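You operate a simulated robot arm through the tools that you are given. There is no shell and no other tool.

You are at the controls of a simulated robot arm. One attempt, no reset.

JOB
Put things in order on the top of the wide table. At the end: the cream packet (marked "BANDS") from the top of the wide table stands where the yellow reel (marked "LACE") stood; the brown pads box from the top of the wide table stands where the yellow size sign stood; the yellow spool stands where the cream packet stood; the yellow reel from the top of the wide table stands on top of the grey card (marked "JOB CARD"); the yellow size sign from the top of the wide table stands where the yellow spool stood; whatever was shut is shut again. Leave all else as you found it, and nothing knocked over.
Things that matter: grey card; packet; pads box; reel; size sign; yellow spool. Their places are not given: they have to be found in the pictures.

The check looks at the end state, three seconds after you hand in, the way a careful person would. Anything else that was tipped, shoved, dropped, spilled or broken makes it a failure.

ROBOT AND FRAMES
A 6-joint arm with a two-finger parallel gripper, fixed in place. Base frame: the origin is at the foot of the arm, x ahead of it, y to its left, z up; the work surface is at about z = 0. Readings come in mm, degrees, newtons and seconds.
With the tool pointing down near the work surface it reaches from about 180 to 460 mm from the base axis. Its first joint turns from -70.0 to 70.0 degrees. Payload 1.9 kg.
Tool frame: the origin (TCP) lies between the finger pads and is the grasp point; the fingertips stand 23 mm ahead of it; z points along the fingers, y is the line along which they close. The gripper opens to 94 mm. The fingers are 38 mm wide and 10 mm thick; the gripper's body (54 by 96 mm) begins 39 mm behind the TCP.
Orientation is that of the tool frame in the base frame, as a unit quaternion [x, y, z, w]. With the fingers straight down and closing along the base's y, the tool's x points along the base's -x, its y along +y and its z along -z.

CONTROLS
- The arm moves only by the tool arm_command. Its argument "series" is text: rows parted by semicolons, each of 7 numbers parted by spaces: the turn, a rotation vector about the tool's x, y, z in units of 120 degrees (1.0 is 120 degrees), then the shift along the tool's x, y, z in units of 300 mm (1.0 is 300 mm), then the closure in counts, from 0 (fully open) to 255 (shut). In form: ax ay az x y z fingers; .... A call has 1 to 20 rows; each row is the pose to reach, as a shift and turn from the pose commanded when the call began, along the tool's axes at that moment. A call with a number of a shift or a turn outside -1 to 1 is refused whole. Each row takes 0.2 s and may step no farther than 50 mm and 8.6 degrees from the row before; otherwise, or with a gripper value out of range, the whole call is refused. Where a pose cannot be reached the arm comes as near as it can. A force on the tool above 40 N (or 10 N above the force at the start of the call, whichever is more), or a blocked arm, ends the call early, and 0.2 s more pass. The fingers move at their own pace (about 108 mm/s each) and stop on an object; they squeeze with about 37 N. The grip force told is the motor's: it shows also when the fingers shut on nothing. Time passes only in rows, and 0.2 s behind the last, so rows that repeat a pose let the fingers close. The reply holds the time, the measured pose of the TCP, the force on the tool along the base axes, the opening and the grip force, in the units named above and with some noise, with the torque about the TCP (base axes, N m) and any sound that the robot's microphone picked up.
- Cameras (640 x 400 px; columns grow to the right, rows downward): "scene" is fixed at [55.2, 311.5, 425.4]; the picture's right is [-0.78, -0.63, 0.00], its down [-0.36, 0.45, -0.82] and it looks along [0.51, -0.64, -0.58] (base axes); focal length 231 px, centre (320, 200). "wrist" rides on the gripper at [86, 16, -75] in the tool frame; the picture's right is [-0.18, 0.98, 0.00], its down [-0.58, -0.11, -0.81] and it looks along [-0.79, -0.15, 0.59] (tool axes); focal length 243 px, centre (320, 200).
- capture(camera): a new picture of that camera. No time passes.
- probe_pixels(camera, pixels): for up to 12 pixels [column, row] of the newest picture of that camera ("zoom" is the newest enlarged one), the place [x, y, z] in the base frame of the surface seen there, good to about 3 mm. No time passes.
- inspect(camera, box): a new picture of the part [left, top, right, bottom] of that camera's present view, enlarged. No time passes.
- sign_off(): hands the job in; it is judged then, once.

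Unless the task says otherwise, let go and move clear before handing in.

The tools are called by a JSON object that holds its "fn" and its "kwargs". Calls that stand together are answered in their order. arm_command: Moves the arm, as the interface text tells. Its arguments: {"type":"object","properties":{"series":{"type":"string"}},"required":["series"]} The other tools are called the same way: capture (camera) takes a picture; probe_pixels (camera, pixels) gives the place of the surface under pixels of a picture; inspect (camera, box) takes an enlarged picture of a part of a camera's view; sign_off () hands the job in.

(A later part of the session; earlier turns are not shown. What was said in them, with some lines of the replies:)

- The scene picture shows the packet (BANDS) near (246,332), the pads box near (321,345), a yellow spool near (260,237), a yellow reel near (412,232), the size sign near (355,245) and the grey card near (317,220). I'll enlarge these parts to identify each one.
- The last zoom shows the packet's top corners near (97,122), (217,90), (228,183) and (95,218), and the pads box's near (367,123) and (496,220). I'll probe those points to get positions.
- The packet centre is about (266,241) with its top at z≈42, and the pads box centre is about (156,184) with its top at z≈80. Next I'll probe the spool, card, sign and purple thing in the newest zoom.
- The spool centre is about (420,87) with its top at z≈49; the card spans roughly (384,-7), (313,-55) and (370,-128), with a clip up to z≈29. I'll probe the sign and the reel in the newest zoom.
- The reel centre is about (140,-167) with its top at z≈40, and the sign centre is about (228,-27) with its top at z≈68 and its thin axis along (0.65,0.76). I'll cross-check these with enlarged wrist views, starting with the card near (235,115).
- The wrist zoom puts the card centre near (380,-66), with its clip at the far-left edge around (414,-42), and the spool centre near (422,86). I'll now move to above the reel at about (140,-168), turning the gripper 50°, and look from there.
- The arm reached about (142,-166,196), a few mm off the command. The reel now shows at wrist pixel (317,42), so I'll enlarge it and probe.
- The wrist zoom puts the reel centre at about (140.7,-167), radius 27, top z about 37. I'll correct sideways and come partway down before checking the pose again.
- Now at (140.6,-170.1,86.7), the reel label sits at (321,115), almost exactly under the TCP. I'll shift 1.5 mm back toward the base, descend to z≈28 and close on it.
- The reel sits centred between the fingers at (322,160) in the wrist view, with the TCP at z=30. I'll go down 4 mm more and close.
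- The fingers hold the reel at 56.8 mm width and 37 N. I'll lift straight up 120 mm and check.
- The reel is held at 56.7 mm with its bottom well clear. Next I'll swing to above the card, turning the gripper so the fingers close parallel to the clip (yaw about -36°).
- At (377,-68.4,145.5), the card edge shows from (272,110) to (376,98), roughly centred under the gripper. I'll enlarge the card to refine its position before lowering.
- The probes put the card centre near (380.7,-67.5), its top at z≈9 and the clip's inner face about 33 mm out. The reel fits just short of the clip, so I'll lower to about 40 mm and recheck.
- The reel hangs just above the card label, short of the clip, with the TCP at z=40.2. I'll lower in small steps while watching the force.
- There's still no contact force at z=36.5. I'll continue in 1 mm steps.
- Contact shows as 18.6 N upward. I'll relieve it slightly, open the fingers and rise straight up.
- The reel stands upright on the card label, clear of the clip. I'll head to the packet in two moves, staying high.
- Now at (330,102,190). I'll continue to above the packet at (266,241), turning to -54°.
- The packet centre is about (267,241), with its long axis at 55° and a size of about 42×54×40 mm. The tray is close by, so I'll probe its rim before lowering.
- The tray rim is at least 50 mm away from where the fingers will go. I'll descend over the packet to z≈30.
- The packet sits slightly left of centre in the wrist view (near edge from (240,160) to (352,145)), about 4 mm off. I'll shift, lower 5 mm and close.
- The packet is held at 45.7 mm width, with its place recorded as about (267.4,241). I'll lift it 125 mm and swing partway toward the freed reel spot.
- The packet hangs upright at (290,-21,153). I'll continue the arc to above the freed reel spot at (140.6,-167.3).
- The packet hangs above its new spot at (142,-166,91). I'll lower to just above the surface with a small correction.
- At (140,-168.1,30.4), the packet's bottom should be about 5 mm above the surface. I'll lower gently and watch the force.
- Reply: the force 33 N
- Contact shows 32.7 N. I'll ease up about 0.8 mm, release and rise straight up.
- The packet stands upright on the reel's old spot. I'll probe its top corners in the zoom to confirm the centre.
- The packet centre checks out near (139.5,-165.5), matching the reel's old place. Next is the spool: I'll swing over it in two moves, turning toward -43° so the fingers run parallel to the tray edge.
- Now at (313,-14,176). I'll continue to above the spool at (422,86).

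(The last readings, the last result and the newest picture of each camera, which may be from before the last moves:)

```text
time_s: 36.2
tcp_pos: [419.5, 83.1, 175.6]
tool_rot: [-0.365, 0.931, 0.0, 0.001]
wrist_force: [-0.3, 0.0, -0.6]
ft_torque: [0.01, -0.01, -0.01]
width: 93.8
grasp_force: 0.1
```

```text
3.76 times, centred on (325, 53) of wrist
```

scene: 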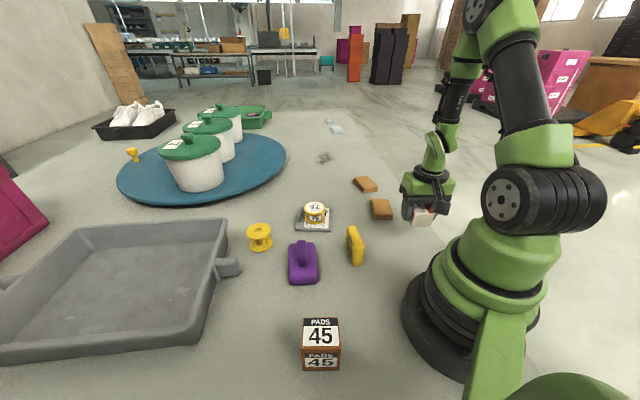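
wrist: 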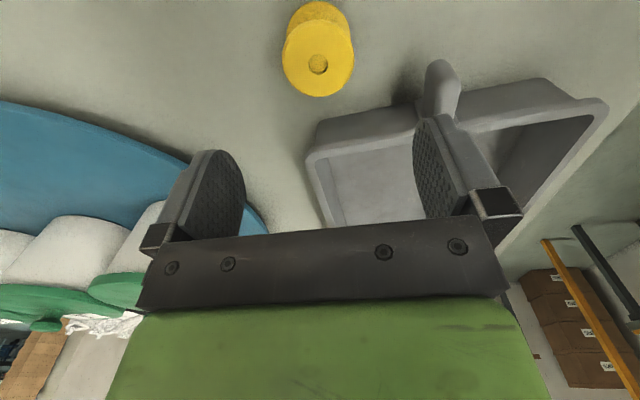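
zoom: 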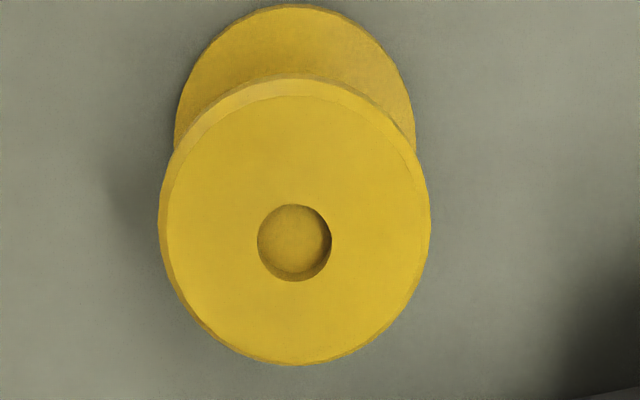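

{"fn": "probe_pixels", "kwargs": {"camera": "zoom", "pixels": [[168, 225], [424, 225], [294, 92], [294, 358], [200, 140], [390, 140], [200, 310], [390, 310], [180, 120], [408, 120], [290, 12]]}}

{"fn": "probe_pixels", "kwargs": {"camera": "wrist", "pixels": [[318, 155], [420, 110], [440, 75], [345, 120], [250, 180]]}}

```text
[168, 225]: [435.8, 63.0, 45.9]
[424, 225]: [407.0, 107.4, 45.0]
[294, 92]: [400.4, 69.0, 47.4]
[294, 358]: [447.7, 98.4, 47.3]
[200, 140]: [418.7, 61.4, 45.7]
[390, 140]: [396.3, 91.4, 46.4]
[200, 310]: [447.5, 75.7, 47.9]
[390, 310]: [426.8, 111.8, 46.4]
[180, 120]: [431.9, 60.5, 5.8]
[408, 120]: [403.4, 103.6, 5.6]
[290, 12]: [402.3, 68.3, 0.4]
```

```text
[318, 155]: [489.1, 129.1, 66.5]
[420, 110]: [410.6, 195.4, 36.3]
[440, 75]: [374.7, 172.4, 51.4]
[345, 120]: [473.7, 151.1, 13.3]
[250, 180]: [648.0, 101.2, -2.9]
```

The spool centre averages (421.7,85.3), top z about 48 and diameter about 54. I'll descend to z≈31.

{"fn": "arm_command", "kwargs": {"series": "0 0 0 -0.0104 0.0004 0.12 0; 0 0 0 -0.0104 0.0004 0.25 0; 0 0 0 -0.0104 0.0004 0.36 0; 0 0 0 -0.0104 0.0004 0.44 0; 0 0 0 -0.0104 0.0004 0.48 0; 0 0 0 -0.0104 0.0004 0.48 0"}}

{"fn": "capture", "kwargs": {"camera": "wrist"}}

{"fn": "inspect", "kwargs": {"camera": "scene", "box": [190, 160, 340, 280]}}

```text
time_s: 37.6
tcp_pos: [422.0, 85.3, 31.3]
tool_rot: [-0.365, 0.931, 0.001, 0.001]
wrist_force: [-0.3, 0.2, -0.3]
ft_torque: [0.0, -0.02, -0.04]
width: 93.8
grasp_force: 0.1
```

```text
taken
```

wrist: 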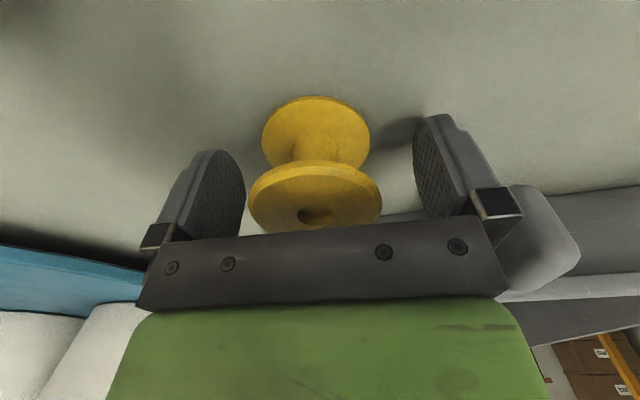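

```text
3.33 times, centred on (265, 220) of scene
```

zoom: 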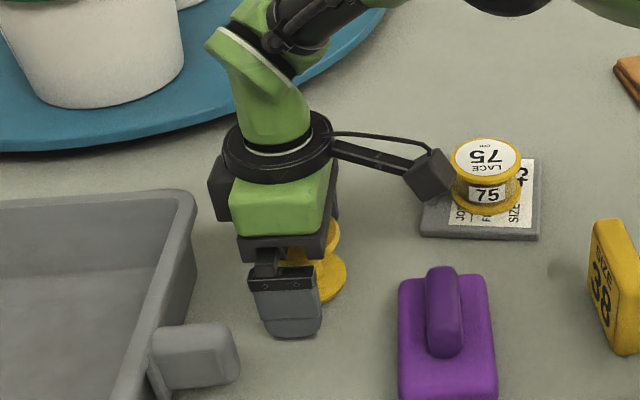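

The spool is centred between the fingers (flange from (249,200) to (382,195)). I'll lower 4 mm and close.

{"fn": "arm_command", "kwargs": {"series": "0 0 0 0 -0.005 0.0133 0; 0 0 0 0 -0.005 0.0133 0; 0 0 0 0 -0.005 0.0133 90; 0 0 0 0 -0.005 0.0133 160; 0 0 0 0 -0.005 0.0133 160; 0 0 0 0 -0.005 0.0133 160; 0 0 0 0 -0.005 0.0133 160"}}

{"fn": "capture", "kwargs": {"camera": "wrist"}}

```text
time_s: 39.2
tcp_pos: [423.7, 85.3, 26.3]
tool_rot: [-0.364, 0.931, 0.0, 0.001]
wrist_force: [0.1, -0.2, -0.5]
ft_torque: [-0.02, 0.0, 0.01]
width: 56.3
grasp_force: 37.1
```

```text
taken
```

wrist: 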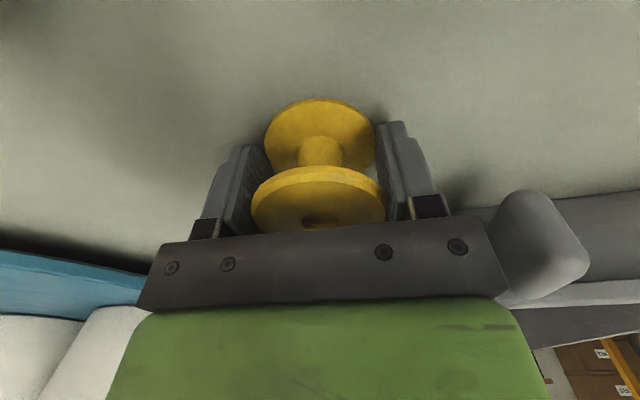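

The spool is held at 56.3 mm width. I'll lift it 125 mm and carry it over the tray handle to above the packet's old place.

{"fn": "arm_command", "kwargs": {"series": "0 0 0 0 0 -0.03 160; 0 0 0 0 0 -0.12 160; 0 0 0 0 0 -0.24 160; 0 0 0 0 0 -0.36 160; 0 0 0 0 0 -0.4167 160; 0 0 -0.0134 0.0044 0.105 -0.4167 160; 0 0 -0.0269 0.0089 0.2099 -0.4167 160; 0 0 -0.0403 0.0133 0.3149 -0.4167 160; 0 0 -0.0537 0.0177 0.4198 -0.4167 160; 0 0 -0.0671 0.0221 0.5248 -0.4167 160; 0 0 -0.0806 0.0266 0.6297 -0.4167 160; 0 0 -0.094 0.031 0.7347 -0.4167 160; 0 0 -0.094 0.031 0.7347 -0.4167 160"}}

{"fn": "capture", "kwargs": {"camera": "wrist"}}

{"fn": "capture", "kwargs": {"camera": "scene"}}

```text
time_s: 42.0
tcp_pos: [266.9, 241.1, 154.2]
tool_rot: [-0.454, 0.891, 0.001, 0.001]
wrist_force: [0.1, -0.4, -0.3]
ft_torque: [0.01, 0.04, 0.0]
width: 56.7
grasp_force: 37.2
```

```text
taken
```

wrist: 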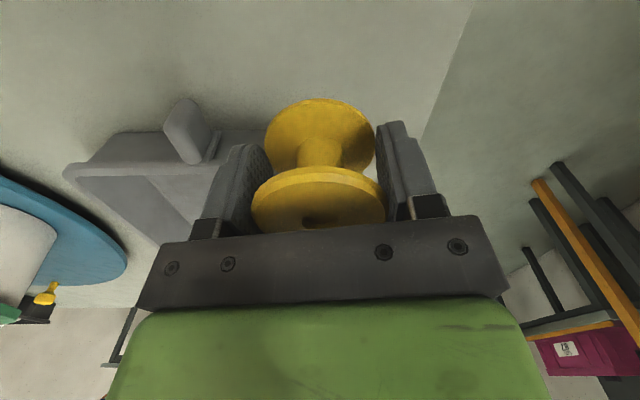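

```text
taken
```

scene: 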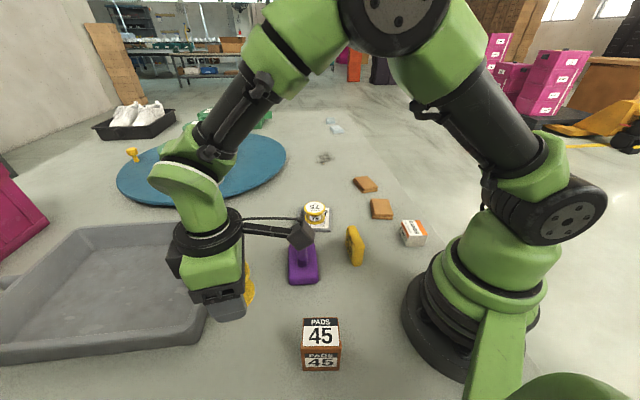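

The spool is above the packet's old place at (266.9,241.1,154). I'll lower to just above the surface.

{"fn": "arm_command", "kwargs": {"series": "0 0 0 0 0 0.12 160; 0 0 0 0 0 0.25 160; 0 0 0 0 0 0.35 160; 0 0 0 0 0 0.395 160; 0 0 0 0 0 0.41 160; 0 0 0 0 0 0.41 160"}}

```text
time_s: 43.4
tcp_pos: [264.7, 239.8, 28.8]
tool_rot: [-0.454, 0.891, 0.0, 0.001]
wrist_force: [0.7, -0.2, -1.1]
ft_torque: [0.0, -0.02, -0.01]
width: 56.9
grasp_force: 36.8
```

Drifted to (264.7,239.8). I'll correct about 3 mm sideways, then lower gently to contact.

{"fn": "arm_command", "kwargs": {"series": "0 0 0 -0.0085 -0.0049 0 160; 0 0 0 -0.0085 -0.0049 0.004 160; 0 0 0 -0.0085 -0.0049 0.006 160; 0 0 0 -0.0085 -0.0049 0.006 160"}}

```text
time_s: 44.4
tcp_pos: [269.5, 240.9, 27.1]
tool_rot: [-0.454, 0.891, 0.001, 0.0]
wrist_force: [-0.1, -0.7, 0.0]
ft_torque: [-0.02, 0.01, -0.01]
width: 56.5
grasp_force: 36.8
```

Now at (269.5,240.9,27.1) with no contact yet. I'll lower 1.5 mm more.

{"fn": "arm_command", "kwargs": {"series": "0 0 0 0.002 0 0.0033 160; 0 0 0 0.002 0 0.005 160; 0 0 0 0.002 0 0.005 160"}}

```text
time_s: 45.2
tcp_pos: [268.2, 240.9, 26.4]
tool_rot: [-0.454, 0.891, 0.001, 0.001]
wrist_force: [-3.5, -0.4, 15.6]
ft_torque: [-0.05, 0.12, -0.04]
width: 56.6
grasp_force: 36.8
```

Contact shows 15.6 N at (268.2,240.9). I'll ease up, release and rise.

{"fn": "arm_command", "kwargs": {"series": "0 0 0 0 0 -0.0015 160; 0 0 0 0 0 -0.0015 120; 0 0 0 0 0 -0.0015 70; 0 0 0 0 0 -0.0015 20; 0 0 0 0 0 -0.0015 20; 0 0 0 0 0 -0.04 20; 0 0 0 0 0 -0.14 20; 0 0 0 0 0 -0.28 10; 0 0 0 0 0 -0.42 0; 0 0 0 0 0 -0.5 0; 0 0 0 0 0 -0.5 0"}}

{"fn": "capture", "kwargs": {"camera": "wrist"}}

{"fn": "capture", "kwargs": {"camera": "scene"}}

```text
time_s: 47.6
tcp_pos: [268.6, 240.9, 175.5]
tool_rot: [-0.454, 0.891, 0.0, 0.002]
wrist_force: [-0.8, -1.0, 0.3]
ft_torque: [-0.04, 0.01, -0.02]
width: 93.9
grasp_force: 0.0
```

```text
taken
```

wrist: 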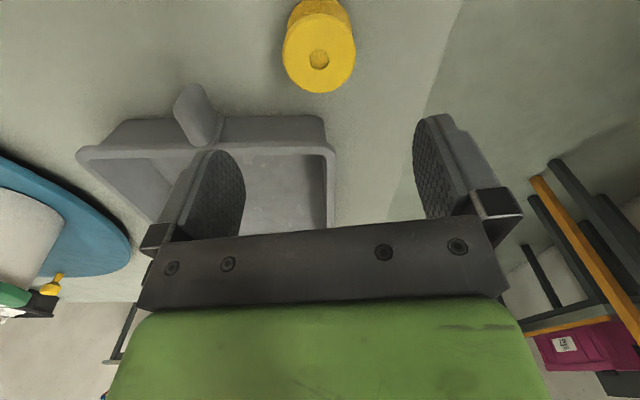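

```text
taken
```

scene: 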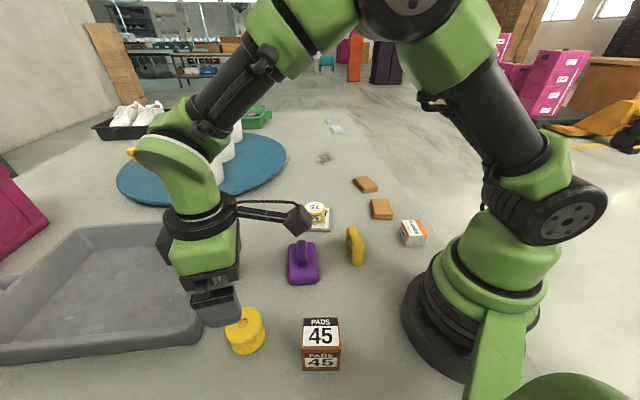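

The spool stands upright at (319,45) in the wrist view, on the packet's old place. Now I'll swing to above the size sign at (228,-27), turning to about 40°.

{"fn": "arm_command", "kwargs": {"series": "0 0 0.0653 0.0669 -0.0346 -0.004 0; 0 0 0.1305 0.1337 -0.0693 -0.008 0; 0 0 0.1958 0.2006 -0.1039 -0.012 0; 0 0 0.261 0.2674 -0.1386 -0.016 0; 0 0 0.3263 0.3343 -0.1732 -0.02 0; 0 0 0.3915 0.4012 -0.2079 -0.024 0; 0 0 0.4568 0.468 -0.2425 -0.028 0; 0 0 0.522 0.5349 -0.2771 -0.032 0; 0 0 0.5873 0.6017 -0.3118 -0.036 0; 0 0 0.6525 0.6686 -0.3464 -0.04 0; 0 0 0.7178 0.7354 -0.3811 -0.044 0; 0 0 0.783 0.8023 -0.4157 -0.048 0; 0 0 0.783 0.8023 -0.4157 -0.048 0"}}

{"fn": "capture", "kwargs": {"camera": "wrist"}}

{"fn": "inspect", "kwargs": {"camera": "wrist", "box": [230, 0, 410, 112]}}

{"fn": "capture", "kwargs": {"camera": "scene"}}

```text
time_s: 50.4
tcp_pos: [228.0, -28.0, 189.6]
tool_rot: [0.343, 0.939, 0.0, 0.0]
wrist_force: [0.6, -0.5, 0.5]
ft_torque: [-0.01, 0.02, 0.0]
width: 94.3
grasp_force: 0.0
```

```text
taken
```

wrist: 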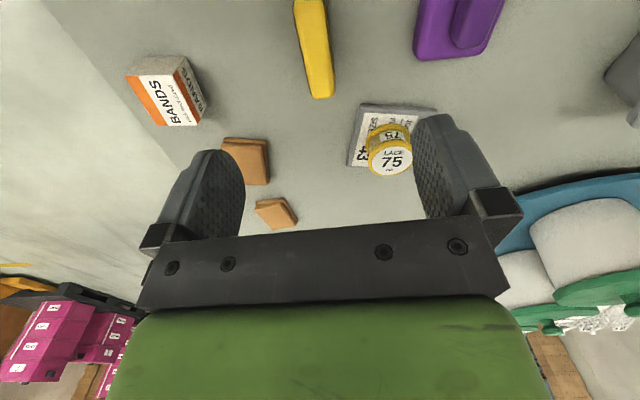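

```text
3.56 times, centred on (320, 56) of wrist
```

zoom: 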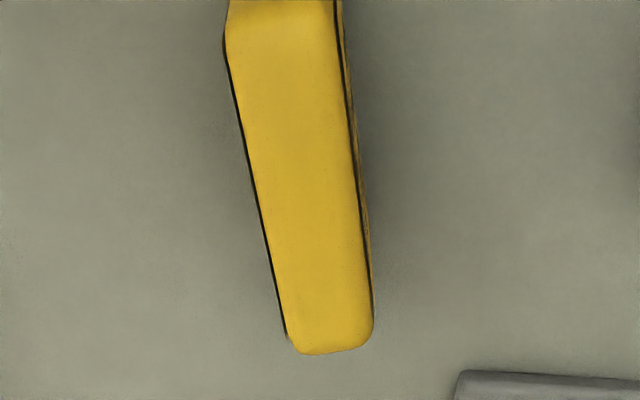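

```text
taken
```

scene: 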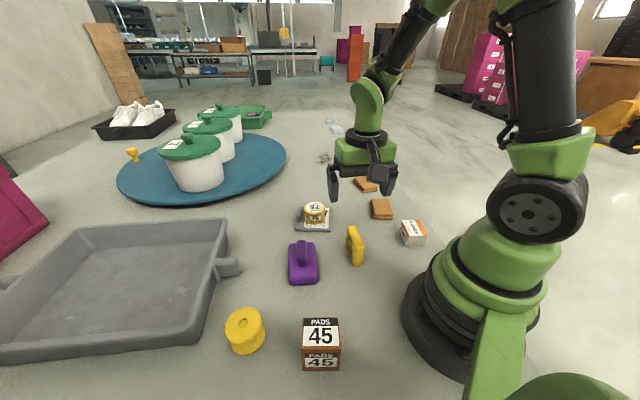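

{"fn": "probe_pixels", "kwargs": {"camera": "zoom", "pixels": [[232, 42], [330, 35], [366, 335], [294, 342], [300, 190], [240, 100], [345, 130], [270, 260], [358, 260], [285, 20]]}}

{"fn": "inspect", "kwargs": {"camera": "scene", "box": [330, 215, 380, 275]}}

```text
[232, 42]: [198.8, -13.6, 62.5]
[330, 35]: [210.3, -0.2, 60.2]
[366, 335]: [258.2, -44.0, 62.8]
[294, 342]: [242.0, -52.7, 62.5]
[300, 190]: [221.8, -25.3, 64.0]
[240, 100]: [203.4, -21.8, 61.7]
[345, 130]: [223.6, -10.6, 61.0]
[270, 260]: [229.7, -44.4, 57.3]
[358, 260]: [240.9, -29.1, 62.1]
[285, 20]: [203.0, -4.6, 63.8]
```

```text
6.67 times, centred on (355, 245) of scene
```

zoom: 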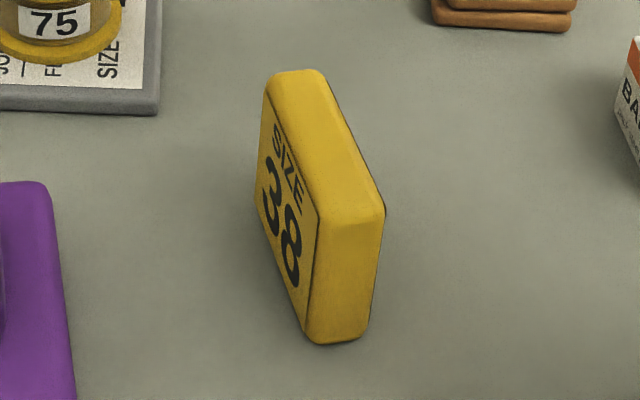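

The sign centre is (227.6,-27.3), its thin axis at about 48.6° and its top near z=65. I'll trim the yaw by 1.3°, narrow the opening to about 64 mm and descend to z≈42.

{"fn": "arm_command", "kwargs": {"series": "0 0 0.0108 0.0025 0.001 0.08 80; 0 0 0.0108 0.0025 0.001 0.2 80; 0 0 0.0108 0.0025 0.001 0.3 80; 0 0 0.0108 0.0025 0.001 0.4 80; 0 0 0.0108 0.0025 0.001 0.47 80; 0 0 0.0108 0.0025 0.001 0.49 80; 0 0 0.0108 0.0025 0.001 0.49 80"}}

{"fn": "capture", "kwargs": {"camera": "wrist"}}

{"fn": "inspect", "kwargs": {"camera": "scene", "box": [290, 180, 430, 290]}}

```text
time_s: 52.0
tcp_pos: [228.3, -24.3, 41.5]
tool_rot: [0.352, 0.936, 0.0, 0.0]
wrist_force: [-1.3, -0.1, -0.3]
ft_torque: [-0.01, 0.0, 0.01]
width: 64.5
grasp_force: 0.1
```

```text
taken
```

wrist: 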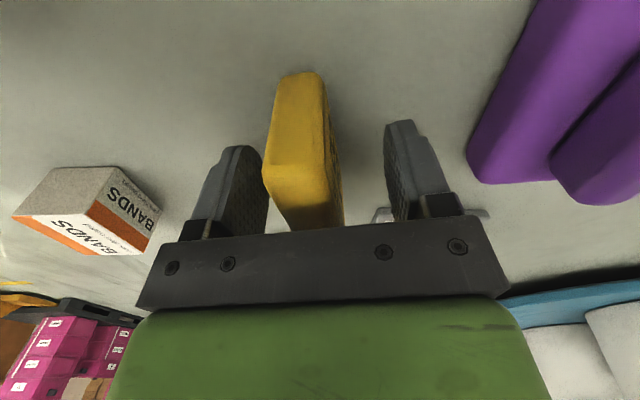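

```text
3.64 times, centred on (360, 235) of scene
```

zoom: 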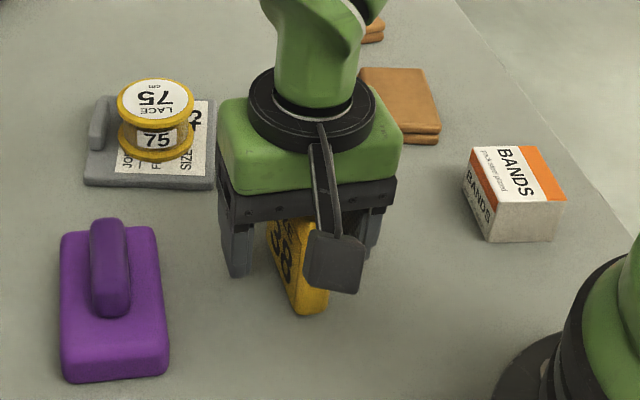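

The sign sits slightly left of centre between the fingers (top edge from (263,170) to (330,180)), about 2.6 mm off. I'll centre, lower 3 mm and close gradually.

{"fn": "arm_command", "kwargs": {"series": "0 0 0 -0.0047 -0.0087 0.005 80; 0 0 0 -0.0047 -0.0087 0.01 80; 0 0 0 -0.0047 -0.0087 0.01 120; 0 0 0 -0.0047 -0.0087 0.01 160; 0 0 0 -0.0047 -0.0087 0.01 185"}}

{"fn": "capture", "kwargs": {"camera": "wrist"}}

```text
time_s: 53.2
tcp_pos: [226.4, -27.6, 39.4]
tool_rot: [0.352, 0.936, 0.0, 0.0]
wrist_force: [-0.3, 0.3, -0.1]
ft_torque: [0.02, -0.01, 0.01]
width: 25.8
grasp_force: 0.1
```

```text
taken
```

wrist: 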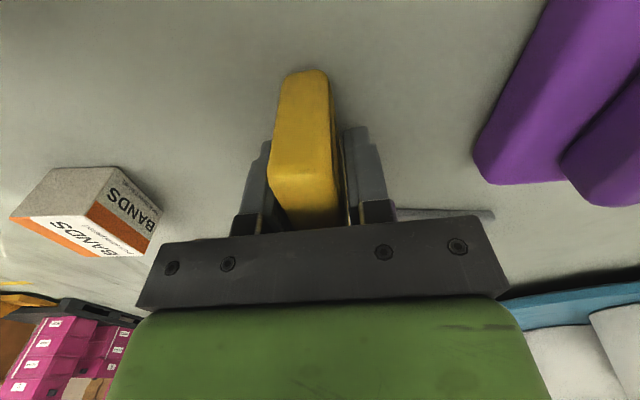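

The fingers are at 25.8 mm and straddle the sign evenly. I'll close the rest of the way.

{"fn": "arm_command", "kwargs": {"series": "0 0 0 0 0 0 200; 0 0 0 0 0 0 215; 0 0 0 0 0 0 235; 0 0 0 0 0 0 235; 0 0 0 0 0 0 235"}}

{"fn": "capture", "kwargs": {"camera": "wrist"}}

```text
time_s: 54.4
tcp_pos: [226.5, -26.9, 38.6]
tool_rot: [0.353, 0.936, 0.001, 0.0]
wrist_force: [-1.1, 0.7, 2.0]
ft_torque: [-0.03, 0.07, 0.05]
width: 21.6
grasp_force: 36.9
```

```text
taken
```

wrist: 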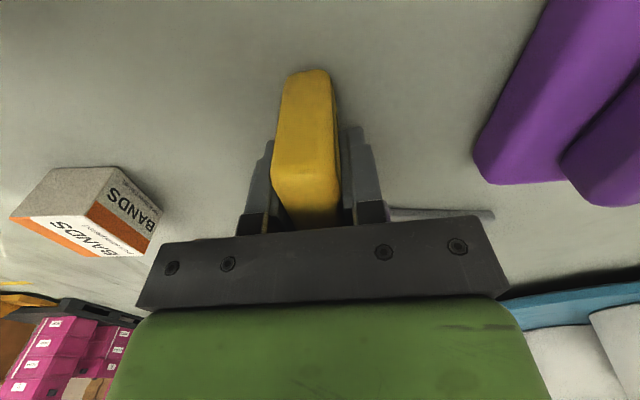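

The sign is held at 21.6 mm. I'll lift it 125 mm and carry it, keeping its yaw, to above the spool's old place at (422,85).

{"fn": "arm_command", "kwargs": {"series": "0 0 0 0 0 -0.03 235; 0 0 0 0 0 -0.12 235; 0 0 0 0 0 -0.24 235; 0 0 0 0 0 -0.36 235; 0 0 0 0 0 -0.4167 235; 0 0 0 -0.0303 0.0889 -0.4167 235; 0 0 0 -0.0605 0.1778 -0.4167 235; 0 0 0 -0.0908 0.2667 -0.4167 235; 0 0 0 -0.121 0.3557 -0.4167 235; 0 0 0 -0.1513 0.4446 -0.4167 235; 0 0 0 -0.1815 0.5335 -0.4167 235; 0 0 0 -0.2118 0.6224 -0.4167 235; 0 0 0 -0.242 0.7113 -0.4167 235; 0 0 0 -0.242 0.7113 -0.4167 235"}}

{"fn": "capture", "kwargs": {"camera": "wrist"}}

{"fn": "capture", "kwargs": {"camera": "scene"}}

```text
time_s: 57.4
tcp_pos: [421.8, 83.8, 164.9]
tool_rot: [0.353, 0.936, 0.002, -0.001]
wrist_force: [-0.7, -1.0, -1.1]
ft_torque: [0.02, 0.04, 0.01]
width: 21.6
grasp_force: 37.1
```

```text
taken
```

wrist: 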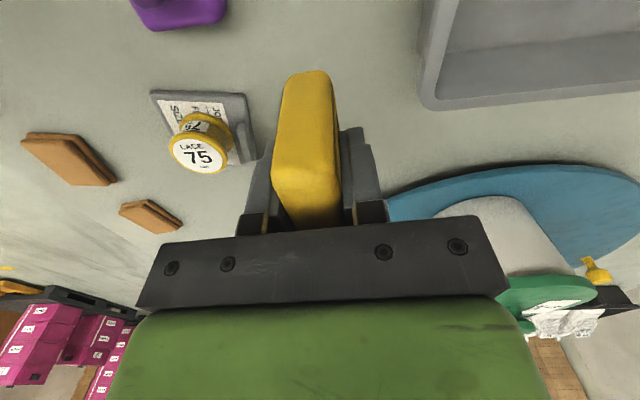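

```text
taken
```

scene: 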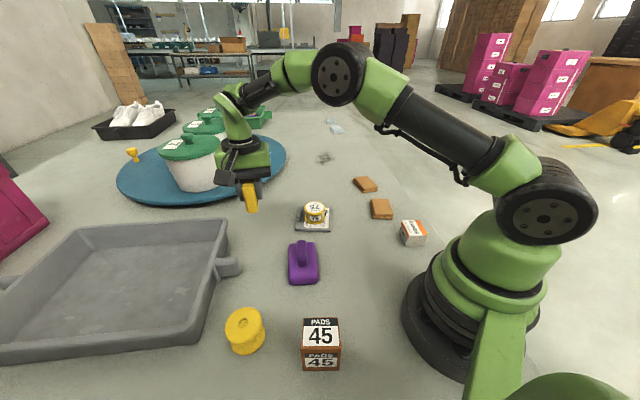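

The sign hangs upright at (421.8,83.8,165), above the spool's old place. I'll lower to just above the surface.

{"fn": "arm_command", "kwargs": {"series": "0 0 0 0 0 0.12 235; 0 0 0 0 0 0.25 235; 0 0 0 0 0 0.35 235; 0 0 0 0 0 0.39 235; 0 0 0 0 0 0.4 235; 0 0 0 0 0 0.4 235"}}

{"fn": "inspect", "kwargs": {"camera": "scene", "box": [190, 160, 340, 280]}}

```text
time_s: 58.8
tcp_pos: [423.3, 84.9, 45.8]
tool_rot: [0.353, 0.936, 0.001, 0.0]
wrist_force: [-0.4, -0.1, -1.6]
ft_torque: [0.0, -0.01, 0.0]
width: 21.5
grasp_force: 36.5
```

```text
3.33 times, centred on (265, 220) of scene
```

zoom: 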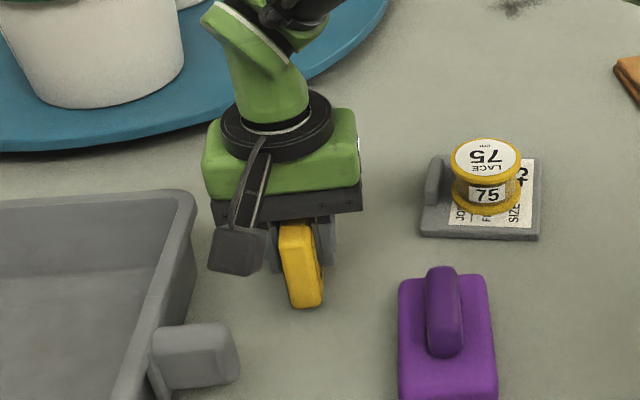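

At (423.3,84.9,45.8), contact should come near z=38.6. I'll lower 6 mm.

{"fn": "arm_command", "kwargs": {"series": "0 0 0 0 0 0.01 235; 0 0 0 0 0 0.018 235; 0 0 0 0 0 0.018 235"}}

```text
time_s: 59.6
tcp_pos: [421.9, 82.7, 40.0]
tool_rot: [0.353, 0.936, 0.001, 0.0]
wrist_force: [0.0, 0.5, -0.6]
ft_torque: [0.02, 0.0, -0.02]
width: 21.7
grasp_force: 36.8
```

Still free at z=40. I'll nudge about 1 mm in y and lower 1.5 mm more.

{"fn": "arm_command", "kwargs": {"series": "0 0 0 0.0026 0.003 0.0025 235; 0 0 0 0.0026 0.003 0.005 235; 0 0 0 0.0026 0.003 0.005 235"}}

```text
time_s: 60.4
tcp_pos: [421.9, 84.5, 39.1]
tool_rot: [0.352, 0.936, 0.001, 0.001]
wrist_force: [-1.4, -2.3, 9.5]
ft_torque: [-0.03, 0.23, 0.08]
width: 21.8
grasp_force: 36.5
```

First contact is 9.5 N. I'll press 0.5 mm more so it sits flat, then open partway and rise.

{"fn": "arm_command", "kwargs": {"series": "0 0 0 0 0 0.0015 235; 0 0 0 0 0 0.0015 235; 0 0 0 0 0 0.0005 220; 0 0 0 0 0 0.0005 190; 0 0 0 0 0 0.0005 140; 0 0 0 0 0 0.0005 110; 0 0 0 0 0 0.0005 110; 0 0 0 0 0 -0.04 110; 0 0 0 0 0 -0.14 110; 0 0 0 0 0 -0.28 110; 0 0 0 0 0 -0.4 60; 0 0 0 0 0 -0.4 0; 0 0 0 0 0 -0.4 0"}}

{"fn": "capture", "kwargs": {"camera": "wrist"}}

{"fn": "capture", "kwargs": {"camera": "scene"}}

```text
time_s: 63.2
tcp_pos: [423.9, 83.0, 159.4]
tool_rot: [0.353, 0.936, 0.001, 0.001]
wrist_force: [-0.1, 0.2, 0.7]
ft_torque: [-0.02, -0.04, 0.02]
width: 93.9
grasp_force: 0.0
```

```text
taken
```

wrist: 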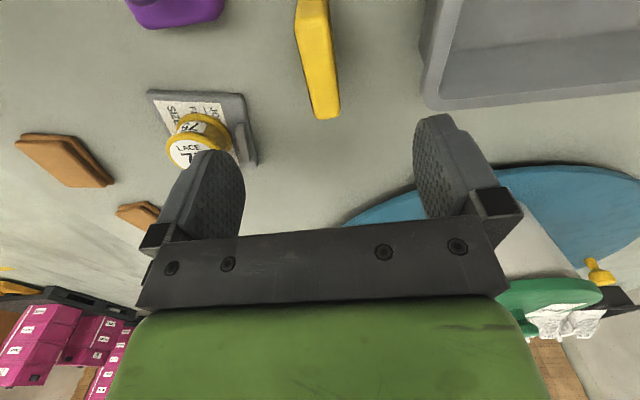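

```text
taken
```

scene: 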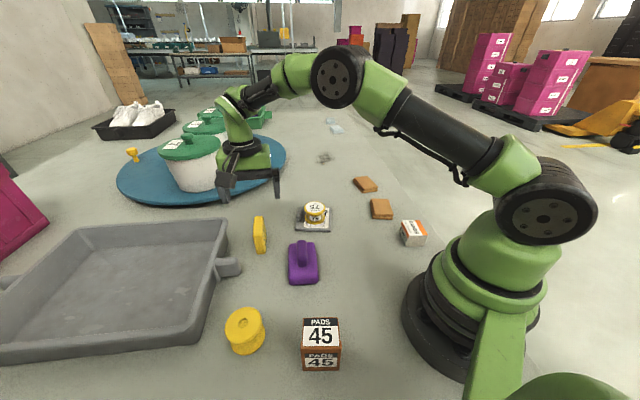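

The sign stands upright at scene pixel (260,234), on the spool's old place. Now I'll swing to above the pads box at (156,184), turning to about -40°.

{"fn": "arm_command", "kwargs": {"series": "0 0 -0.0678 0.0893 -0.0337 -0.0133 0; 0 0 -0.1355 0.1786 -0.0673 -0.0267 0; 0 0 -0.2033 0.2679 -0.101 -0.04 0; 0 0 -0.271 0.3572 -0.1347 -0.0533 0; 0 0 -0.3388 0.4465 -0.1683 -0.0667 0; 0 0 -0.4065 0.5358 -0.202 -0.08 0; 0 0 -0.4743 0.6251 -0.2357 -0.0933 0; 0 0 -0.542 0.7144 -0.2693 -0.1067 0; 0 0 -0.6098 0.8037 -0.303 -0.12 0; 0 0 -0.6775 0.893 -0.3367 -0.1333 0; 0 0 -0.6775 0.893 -0.3367 -0.1333 0"}}

{"fn": "capture", "kwargs": {"camera": "wrist"}}

{"fn": "inspect", "kwargs": {"camera": "wrist", "box": [230, 0, 410, 112]}}

{"fn": "capture", "kwargs": {"camera": "scene"}}

```text
time_s: 65.6
tcp_pos: [153.4, 184.4, 200.3]
tool_rot: [-0.343, 0.94, 0.001, 0.001]
wrist_force: [0.1, -0.1, -0.6]
ft_torque: [-0.01, 0.0, -0.02]
width: 94.2
grasp_force: 0.1
```

```text
taken
```

wrist: 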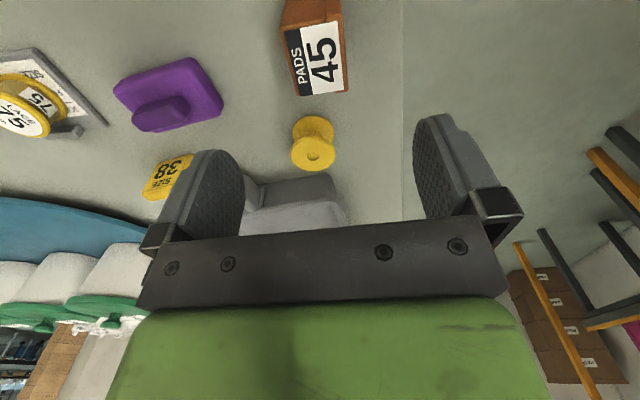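

```text
3.56 times, centred on (320, 56) of wrist
```

zoom: 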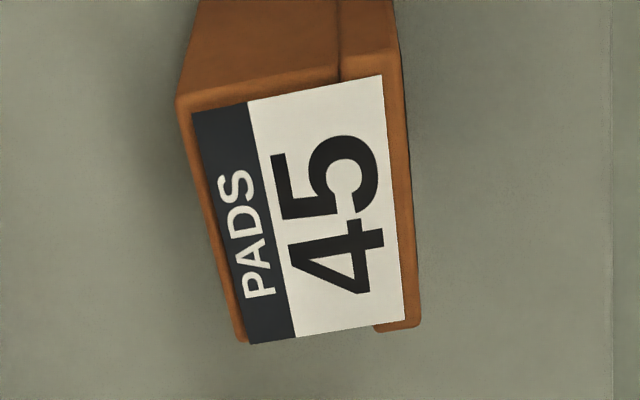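

```text
taken
```

scene: 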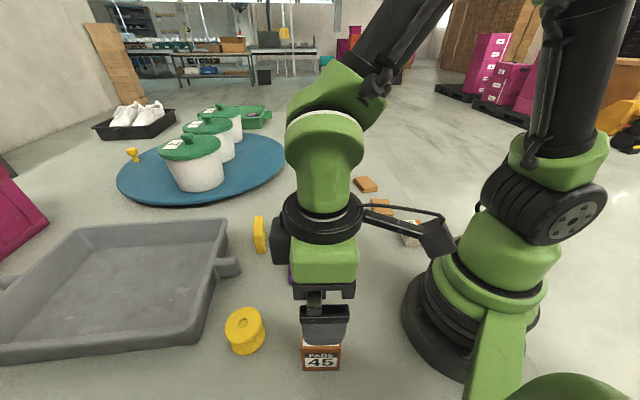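

The pads box top shows in the zoom with corners near (190,105), (382,78), (405,320) and (248,340), plus a thin front panel on the right. I'll probe these.

{"fn": "probe_pixels", "kwargs": {"camera": "zoom", "pixels": [[184, 105], [382, 72], [408, 318], [248, 336], [320, 200], [396, 100], [415, 322], [399, 200], [205, 40], [330, 40], [360, 40], [390, 60]]}}

{"fn": "probe_pixels", "kwargs": {"camera": "wrist", "pixels": [[313, 155], [310, 125], [330, 150], [165, 175], [280, 185]]}}

```text
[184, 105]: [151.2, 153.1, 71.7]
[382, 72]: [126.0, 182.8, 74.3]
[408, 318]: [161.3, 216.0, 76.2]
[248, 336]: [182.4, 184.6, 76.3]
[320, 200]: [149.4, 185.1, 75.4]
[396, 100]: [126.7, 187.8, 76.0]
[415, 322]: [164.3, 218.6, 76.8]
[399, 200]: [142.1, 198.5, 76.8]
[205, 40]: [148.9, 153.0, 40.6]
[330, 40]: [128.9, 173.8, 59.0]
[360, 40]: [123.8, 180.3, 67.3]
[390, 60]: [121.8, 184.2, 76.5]
```

```text
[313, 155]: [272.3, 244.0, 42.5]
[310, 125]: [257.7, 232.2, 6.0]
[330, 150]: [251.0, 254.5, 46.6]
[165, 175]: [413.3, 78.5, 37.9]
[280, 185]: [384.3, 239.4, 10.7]
```

The box centre including the panel works out to (155.2,185.8), about 42 mm thick, with yaw matching -40°. I'll descend to z≈52, keeping the gripper body above its top.

{"fn": "arm_command", "kwargs": {"series": "0 0 0 -0.0076 -0.0003 0.1 0; 0 0 0 -0.0076 -0.0003 0.22 0; 0 0 0 -0.0076 -0.0003 0.33 0; 0 0 0 -0.0076 -0.0003 0.42 0; 0 0 0 -0.0076 -0.0003 0.475 0; 0 0 0 -0.0076 -0.0003 0.49 0; 0 0 0 -0.0076 -0.0003 0.49 0"}}

{"fn": "capture", "kwargs": {"camera": "wrist"}}

{"fn": "inspect", "kwargs": {"camera": "scene", "box": [220, 250, 420, 400]}}

```text
time_s: 67.2
tcp_pos: [156.4, 186.8, 50.7]
tool_rot: [-0.342, 0.94, 0.0, 0.001]
wrist_force: [-0.1, -0.4, -0.9]
ft_torque: [0.01, 0.04, -0.02]
width: 93.8
grasp_force: 0.1
```

```text
taken
```

wrist: 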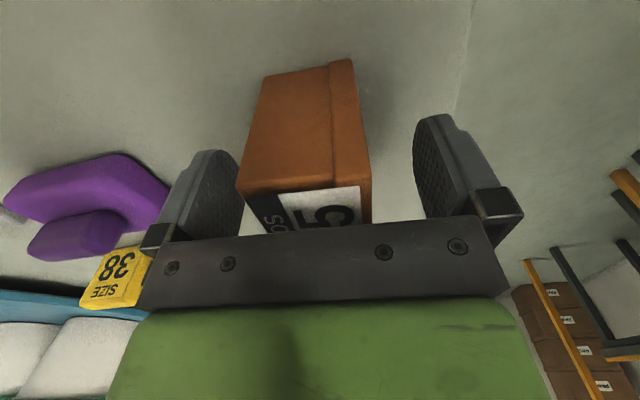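

```text
2.67 times, centred on (320, 325) of scene
```

zoom: 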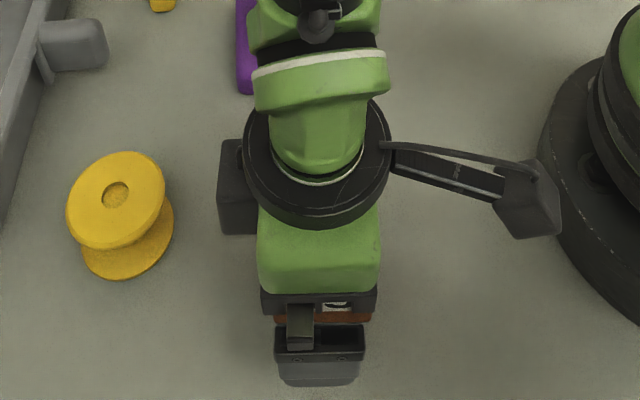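

The box sits evenly between the fingers (near face from (240,190) to (370,180)) at TCP z=50.7. I'll close gradually.

{"fn": "arm_command", "kwargs": {"series": "0 0 0 0 -0.003 0.003 60; 0 0 0 0 -0.003 0.003 110; 0 0 0 0 -0.003 0.003 130; 0 0 0 0 -0.003 0.003 150; 0 0 0 0 -0.003 0.003 175; 0 0 0 0 -0.003 0.003 175; 0 0 0 0 -0.003 0.003 175"}}

{"fn": "capture", "kwargs": {"camera": "wrist"}}

```text
time_s: 68.8
tcp_pos: [157.4, 186.5, 51.2]
tool_rot: [-0.342, 0.94, 0.0, 0.0]
wrist_force: [-0.5, 0.0, 0.0]
ft_torque: [0.03, -0.01, -0.01]
width: 45.9
grasp_force: 37.2
```

```text
taken
```

wrist: 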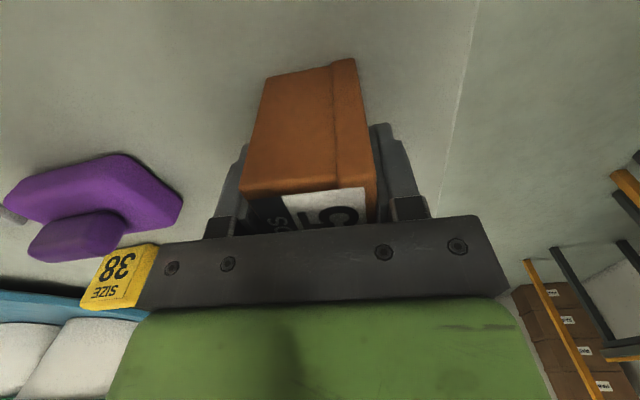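

The box is held at 45.9 mm and 37 N. I'll lift 110 mm first and check that it comes along straight.

{"fn": "arm_command", "kwargs": {"series": "0 0 0 0 0 -0.02 175; 0 0 0 0 0 -0.06 175; 0 0 0 0 0 -0.15 175; 0 0 0 0 0 -0.26 175; 0 0 0 0 0 -0.34 175; 0 0 0 0 0 -0.3667 175; 0 0 0 0 0 -0.3667 175"}}

{"fn": "capture", "kwargs": {"camera": "wrist"}}

{"fn": "capture", "kwargs": {"camera": "scene"}}

```text
time_s: 70.4
tcp_pos: [156.0, 186.1, 160.7]
tool_rot: [-0.343, 0.939, 0.0, 0.0]
wrist_force: [-0.2, 0.3, -1.3]
ft_torque: [-0.01, 0.0, -0.03]
width: 45.5
grasp_force: 36.8
```

```text
taken
```

wrist: 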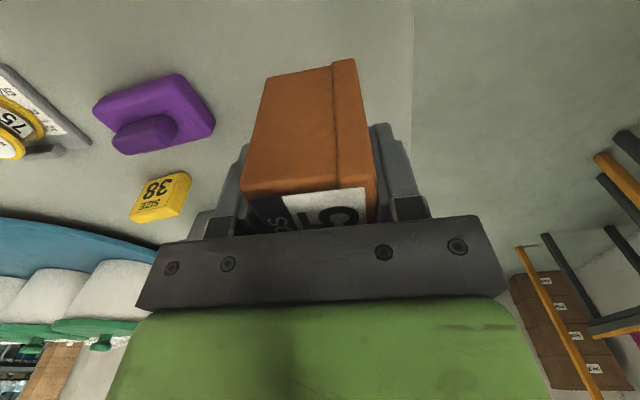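

```text
taken
```

scene: 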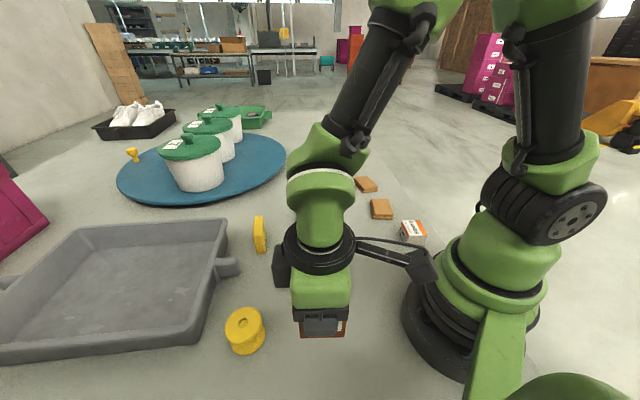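

The box hangs straight, with its grip unchanged at 45.5 mm. I'll carry it along an arc to above the sign's old place.

{"fn": "arm_command", "kwargs": {"series": "0 0 0 -0.0053 -0.0887 0 175; 0 0 0 -0.0013 -0.1767 0 175; 0 0 0 0.0123 -0.2633 0 175; 0 0 0 0.036 -0.3477 0 175; 0 0 0 0.0677 -0.428 0 175; 0 0 0 0.1077 -0.504 0 175; 0 0 0 0.156 -0.5747 0 175; 0 0 0 0.211 -0.6393 0 175; 0 0 0 0.2723 -0.697 0 175; 0 0 0 0.2723 -0.697 0 175; 0 0 0 0.2723 -0.697 0 175"}}

{"fn": "capture", "kwargs": {"camera": "wrist"}}

{"fn": "capture", "kwargs": {"camera": "scene"}}

```text
time_s: 72.8
tcp_pos: [230.3, -27.4, 161.8]
tool_rot: [-0.342, 0.94, -0.001, 0.001]
wrist_force: [-0.4, 0.3, -1.7]
ft_torque: [-0.01, -0.01, 0.0]
width: 45.7
grasp_force: 37.6
```

```text
taken
```

wrist: 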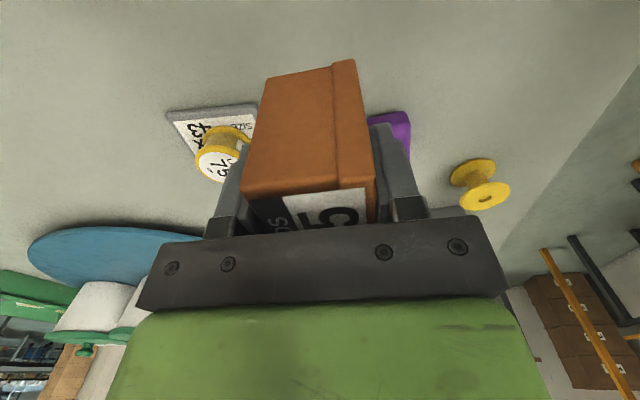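

```text
taken
```

scene: 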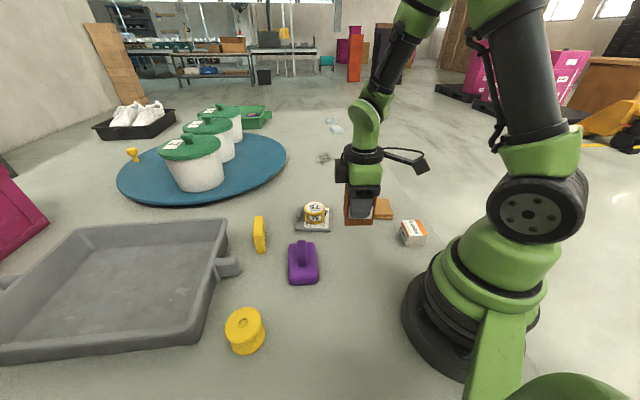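

The box is above the sign's old place at (230.3,-27.4,162). I'll lower to about 7 mm above contact.

{"fn": "arm_command", "kwargs": {"series": "0 0 0 0 0.003 0.1 175; 0 0 0 0 0.003 0.21 175; 0 0 0 0 0.003 0.3 175; 0 0 0 0 0.003 0.34 175; 0 0 0 0 0.003 0.35 175; 0 0 0 0 0.003 0.35 175"}}

{"fn": "inspect", "kwargs": {"camera": "scene", "box": [280, 170, 440, 290]}}

```text
time_s: 74.2
tcp_pos: [230.2, -26.5, 56.2]
tool_rot: [-0.341, 0.94, 0.0, 0.002]
wrist_force: [-0.3, -0.2, -0.5]
ft_torque: [0.0, -0.02, 0.01]
width: 45.6
grasp_force: 36.7
```

```text
3.33 times, centred on (360, 230) of scene
```

zoom: 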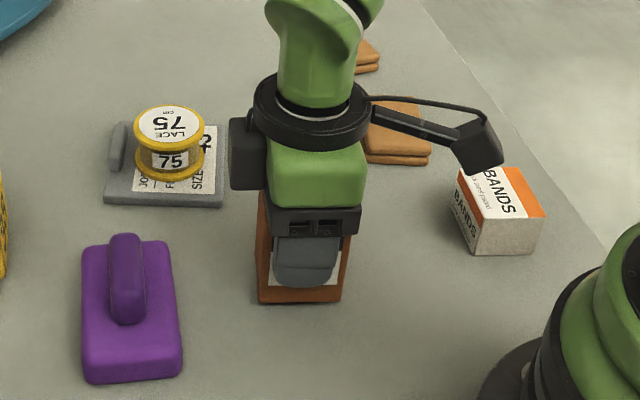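

At (230.2,-26.5,56.2) and clear of its neighbours. I'll trim 1 mm and lower 4.5 mm.

{"fn": "arm_command", "kwargs": {"series": "0 0 0 0.0015 0.0034 0.007 175; 0 0 0 0.0015 0.0034 0.0133 175; 0 0 0 0.0015 0.0034 0.0133 175"}}

```text
time_s: 75.0
tcp_pos: [227.1, -24.3, 52.5]
tool_rot: [-0.343, 0.939, 0.0, 0.0]
wrist_force: [0.4, 0.7, -0.2]
ft_torque: [0.0, 0.03, 0.03]
width: 45.5
grasp_force: 37.0
```

No contact yet at z=52.5. I'll trim back slightly and lower 1.2 mm.

{"fn": "arm_command", "kwargs": {"series": "0 0 0 0 -0.0028 0.002 175; 0 0 0 0 -0.0028 0.004 175; 0 0 0 0 -0.0028 0.004 175"}}

```text
time_s: 75.8
tcp_pos: [228.6, -26.4, 50.9]
tool_rot: [-0.341, 0.94, 0.0, 0.001]
wrist_force: [-0.2, 0.4, -1.2]
ft_torque: [-0.01, -0.01, -0.02]
width: 45.8
grasp_force: 36.5
```

{"fn": "arm_command", "kwargs": {"series": "0 0 0 0 0 0.002 175; 0 0 0 0 0 0.0033 175; 0 0 0 0 0 0.0033 175"}}

```text
time_s: 76.6
tcp_pos: [227.7, -25.1, 49.2]
tool_rot: [-0.342, 0.94, 0.0, 0.002]
wrist_force: [-3.0, -5.0, 19.4]
ft_torque: [-0.31, 0.18, 0.0]
width: 45.6
grasp_force: 37.2
```

Contact shows 19.4 N. I'll ease slightly, open, and rise straight up.

{"fn": "arm_command", "kwargs": {"series": "0 0 0 0 0 -0.001 175; 0 0 0 0 0 -0.001 150; 0 0 0 0 0 -0.001 110; 0 0 0 0 0 -0.001 60; 0 0 0 0 0 -0.001 40; 0 0 0 0 0 -0.001 40; 0 0 0 0 0 -0.04 40; 0 0 0 0 0 -0.14 40; 0 0 0 0 0 -0.28 40; 0 0 0 0 0 -0.42 20; 0 0 0 0 0 -0.5 0; 0 0 0 0 0 -0.5 0"}}

{"fn": "capture", "kwargs": {"camera": "wrist"}}

{"fn": "capture", "kwargs": {"camera": "scene"}}

{"fn": "inspect", "kwargs": {"camera": "scene", "box": [290, 190, 450, 290]}}

```text
time_s: 79.2
tcp_pos: [230.8, -26.3, 198.1]
tool_rot: [-0.342, 0.94, 0.0, 0.001]
wrist_force: [-0.2, -0.2, -0.1]
ft_torque: [-0.03, -0.02, -0.01]
width: 94.0
grasp_force: 0.0
```

```text
taken
```

wrist: 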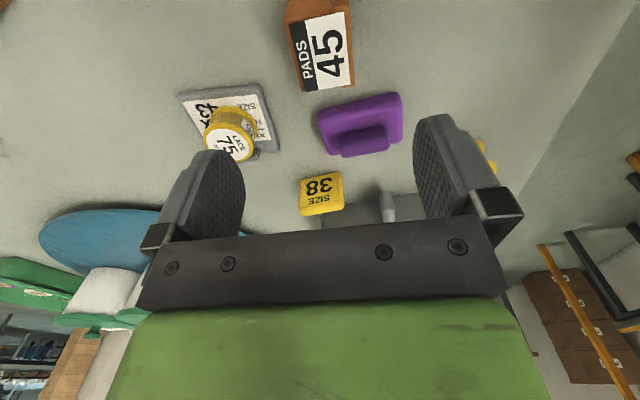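

```text
taken
```

scene: 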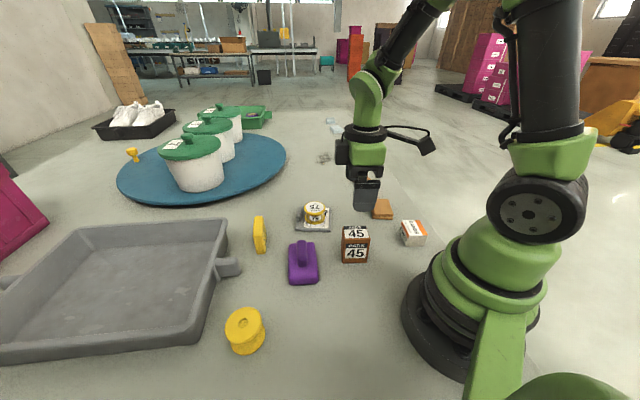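

```text
4.00 times, centred on (370, 240) of scene
```

zoom: 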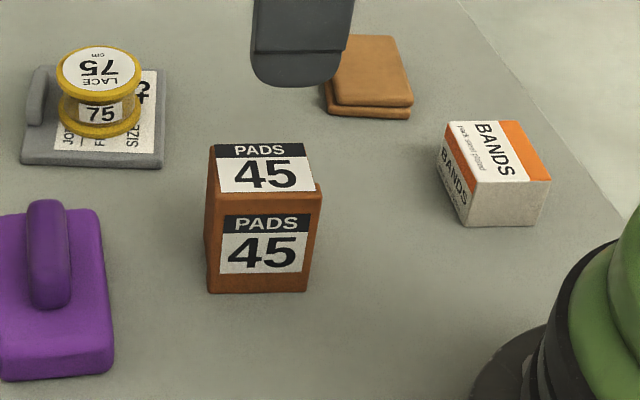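

The pads box stands upright near scene pixel (355,245). I'll verify the positions of the pads box, sign and spool with probes.

{"fn": "probe_pixels", "kwargs": {"camera": "zoom", "pixels": [[220, 149], [300, 146], [312, 184], [220, 190], [212, 285], [304, 288], [265, 170], [100, 65], [100, 130]]}}

{"fn": "inspect", "kwargs": {"camera": "scene", "box": [200, 190, 340, 370]}}

```text
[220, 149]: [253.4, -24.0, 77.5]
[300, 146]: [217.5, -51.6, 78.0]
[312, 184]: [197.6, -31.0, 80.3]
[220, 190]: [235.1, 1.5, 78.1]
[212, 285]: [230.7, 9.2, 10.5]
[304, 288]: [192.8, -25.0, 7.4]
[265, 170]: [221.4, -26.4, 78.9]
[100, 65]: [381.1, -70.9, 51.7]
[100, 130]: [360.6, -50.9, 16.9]
```

```text
2.22 times, centred on (270, 280) of scene
```

zoom: 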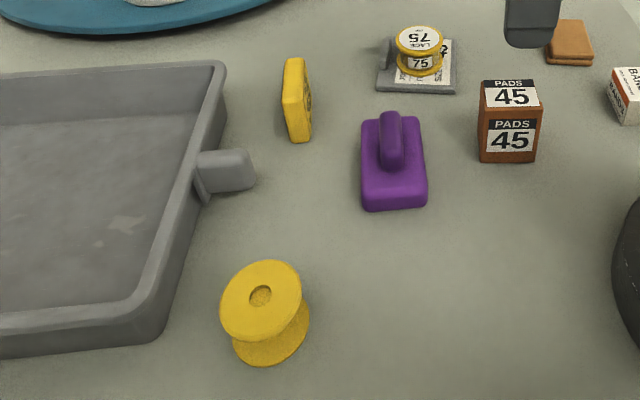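

The pads box centre reads about (225,-25), within a few mm of the sign's old place. I'll check the sign and spool in the newest zoom, along with the unmoved things.

{"fn": "probe_pixels", "kwargs": {"camera": "zoom", "pixels": [[288, 62], [302, 62], [306, 100], [288, 98], [296, 138], [262, 264], [225, 310], [299, 285], [262, 340], [250, 266], [366, 120], [424, 200]]}}

{"fn": "inspect", "kwargs": {"camera": "scene", "box": [235, 190, 345, 270]}}

```text
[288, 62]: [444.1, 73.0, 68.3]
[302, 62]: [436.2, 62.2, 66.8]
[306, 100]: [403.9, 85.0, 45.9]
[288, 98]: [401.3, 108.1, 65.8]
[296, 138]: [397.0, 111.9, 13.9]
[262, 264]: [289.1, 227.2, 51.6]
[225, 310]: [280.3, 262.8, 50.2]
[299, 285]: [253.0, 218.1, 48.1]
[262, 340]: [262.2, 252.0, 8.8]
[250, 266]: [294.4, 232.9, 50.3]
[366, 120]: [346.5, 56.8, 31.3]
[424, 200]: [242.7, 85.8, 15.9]
```

```text
5.00 times, centred on (290, 230) of scene
```

zoom: 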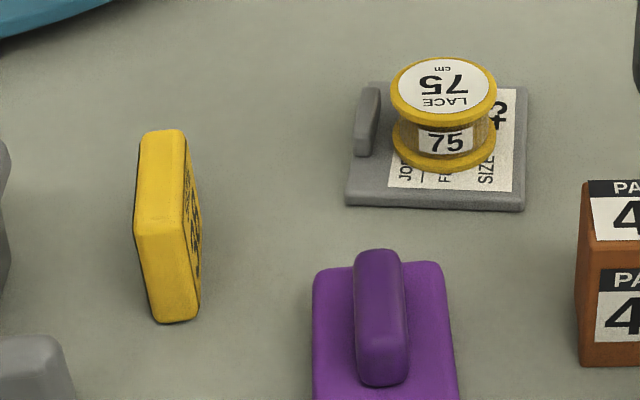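

The sign is upright, and the reel sits on the card label clear of the clip. One last probe will confirm the sign's centre and the reel's place.

{"fn": "probe_pixels", "kwargs": {"camera": "zoom", "pixels": [[148, 136], [178, 134], [183, 228], [142, 228], [443, 85], [396, 90], [490, 90], [443, 62], [443, 115], [350, 198], [520, 203], [520, 92]]}}

```text
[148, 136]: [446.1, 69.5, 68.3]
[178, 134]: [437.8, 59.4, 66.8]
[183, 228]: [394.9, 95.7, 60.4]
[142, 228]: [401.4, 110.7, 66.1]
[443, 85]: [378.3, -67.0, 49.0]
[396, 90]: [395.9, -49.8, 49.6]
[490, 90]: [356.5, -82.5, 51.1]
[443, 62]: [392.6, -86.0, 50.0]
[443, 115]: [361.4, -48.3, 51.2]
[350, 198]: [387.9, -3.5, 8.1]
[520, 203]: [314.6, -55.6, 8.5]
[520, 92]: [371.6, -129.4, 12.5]
```

Everything checks out:
- **Sign:** centre about (420,84), on the spool's old place.
- **Reel:** centre about (377,-67), on the card, and the card hasn't moved.
- **Packet, spool and pads box:** each stands upright on its target.

The gripper is open and clear at z=198, so I'm handing in.

{"fn": "sign_off", "kwargs": {}}

```text
The job is handed in.
```

The table is in order and I've handed in the job; the check hasn't sent back a result yet. All five things stand upright, each within about 5 mm of where it should be by the last readings.

| Thing | Now stands | Centre (x, y in mm) |
|---|---|---|
| Yellow reel (LACE) | on the grey card, clear of its clip | about (377, -67) |
| Cream packet (BANDS) | where the reel stood | about (139.5, -165.5) |
| Yellow spool | where the packet stood | about (268, 241), from the arm's position when it let go |
| Yellow size sign | where the spool stood | about (420, 84) |
| Brown pads box | where the size sign stood | about (225, -25) |

The grey card did not move, and I saw nothing else tipped or shifted. I opened nothing, so there was nothing to shut again. The gripper was open and well above the table when I handed in.
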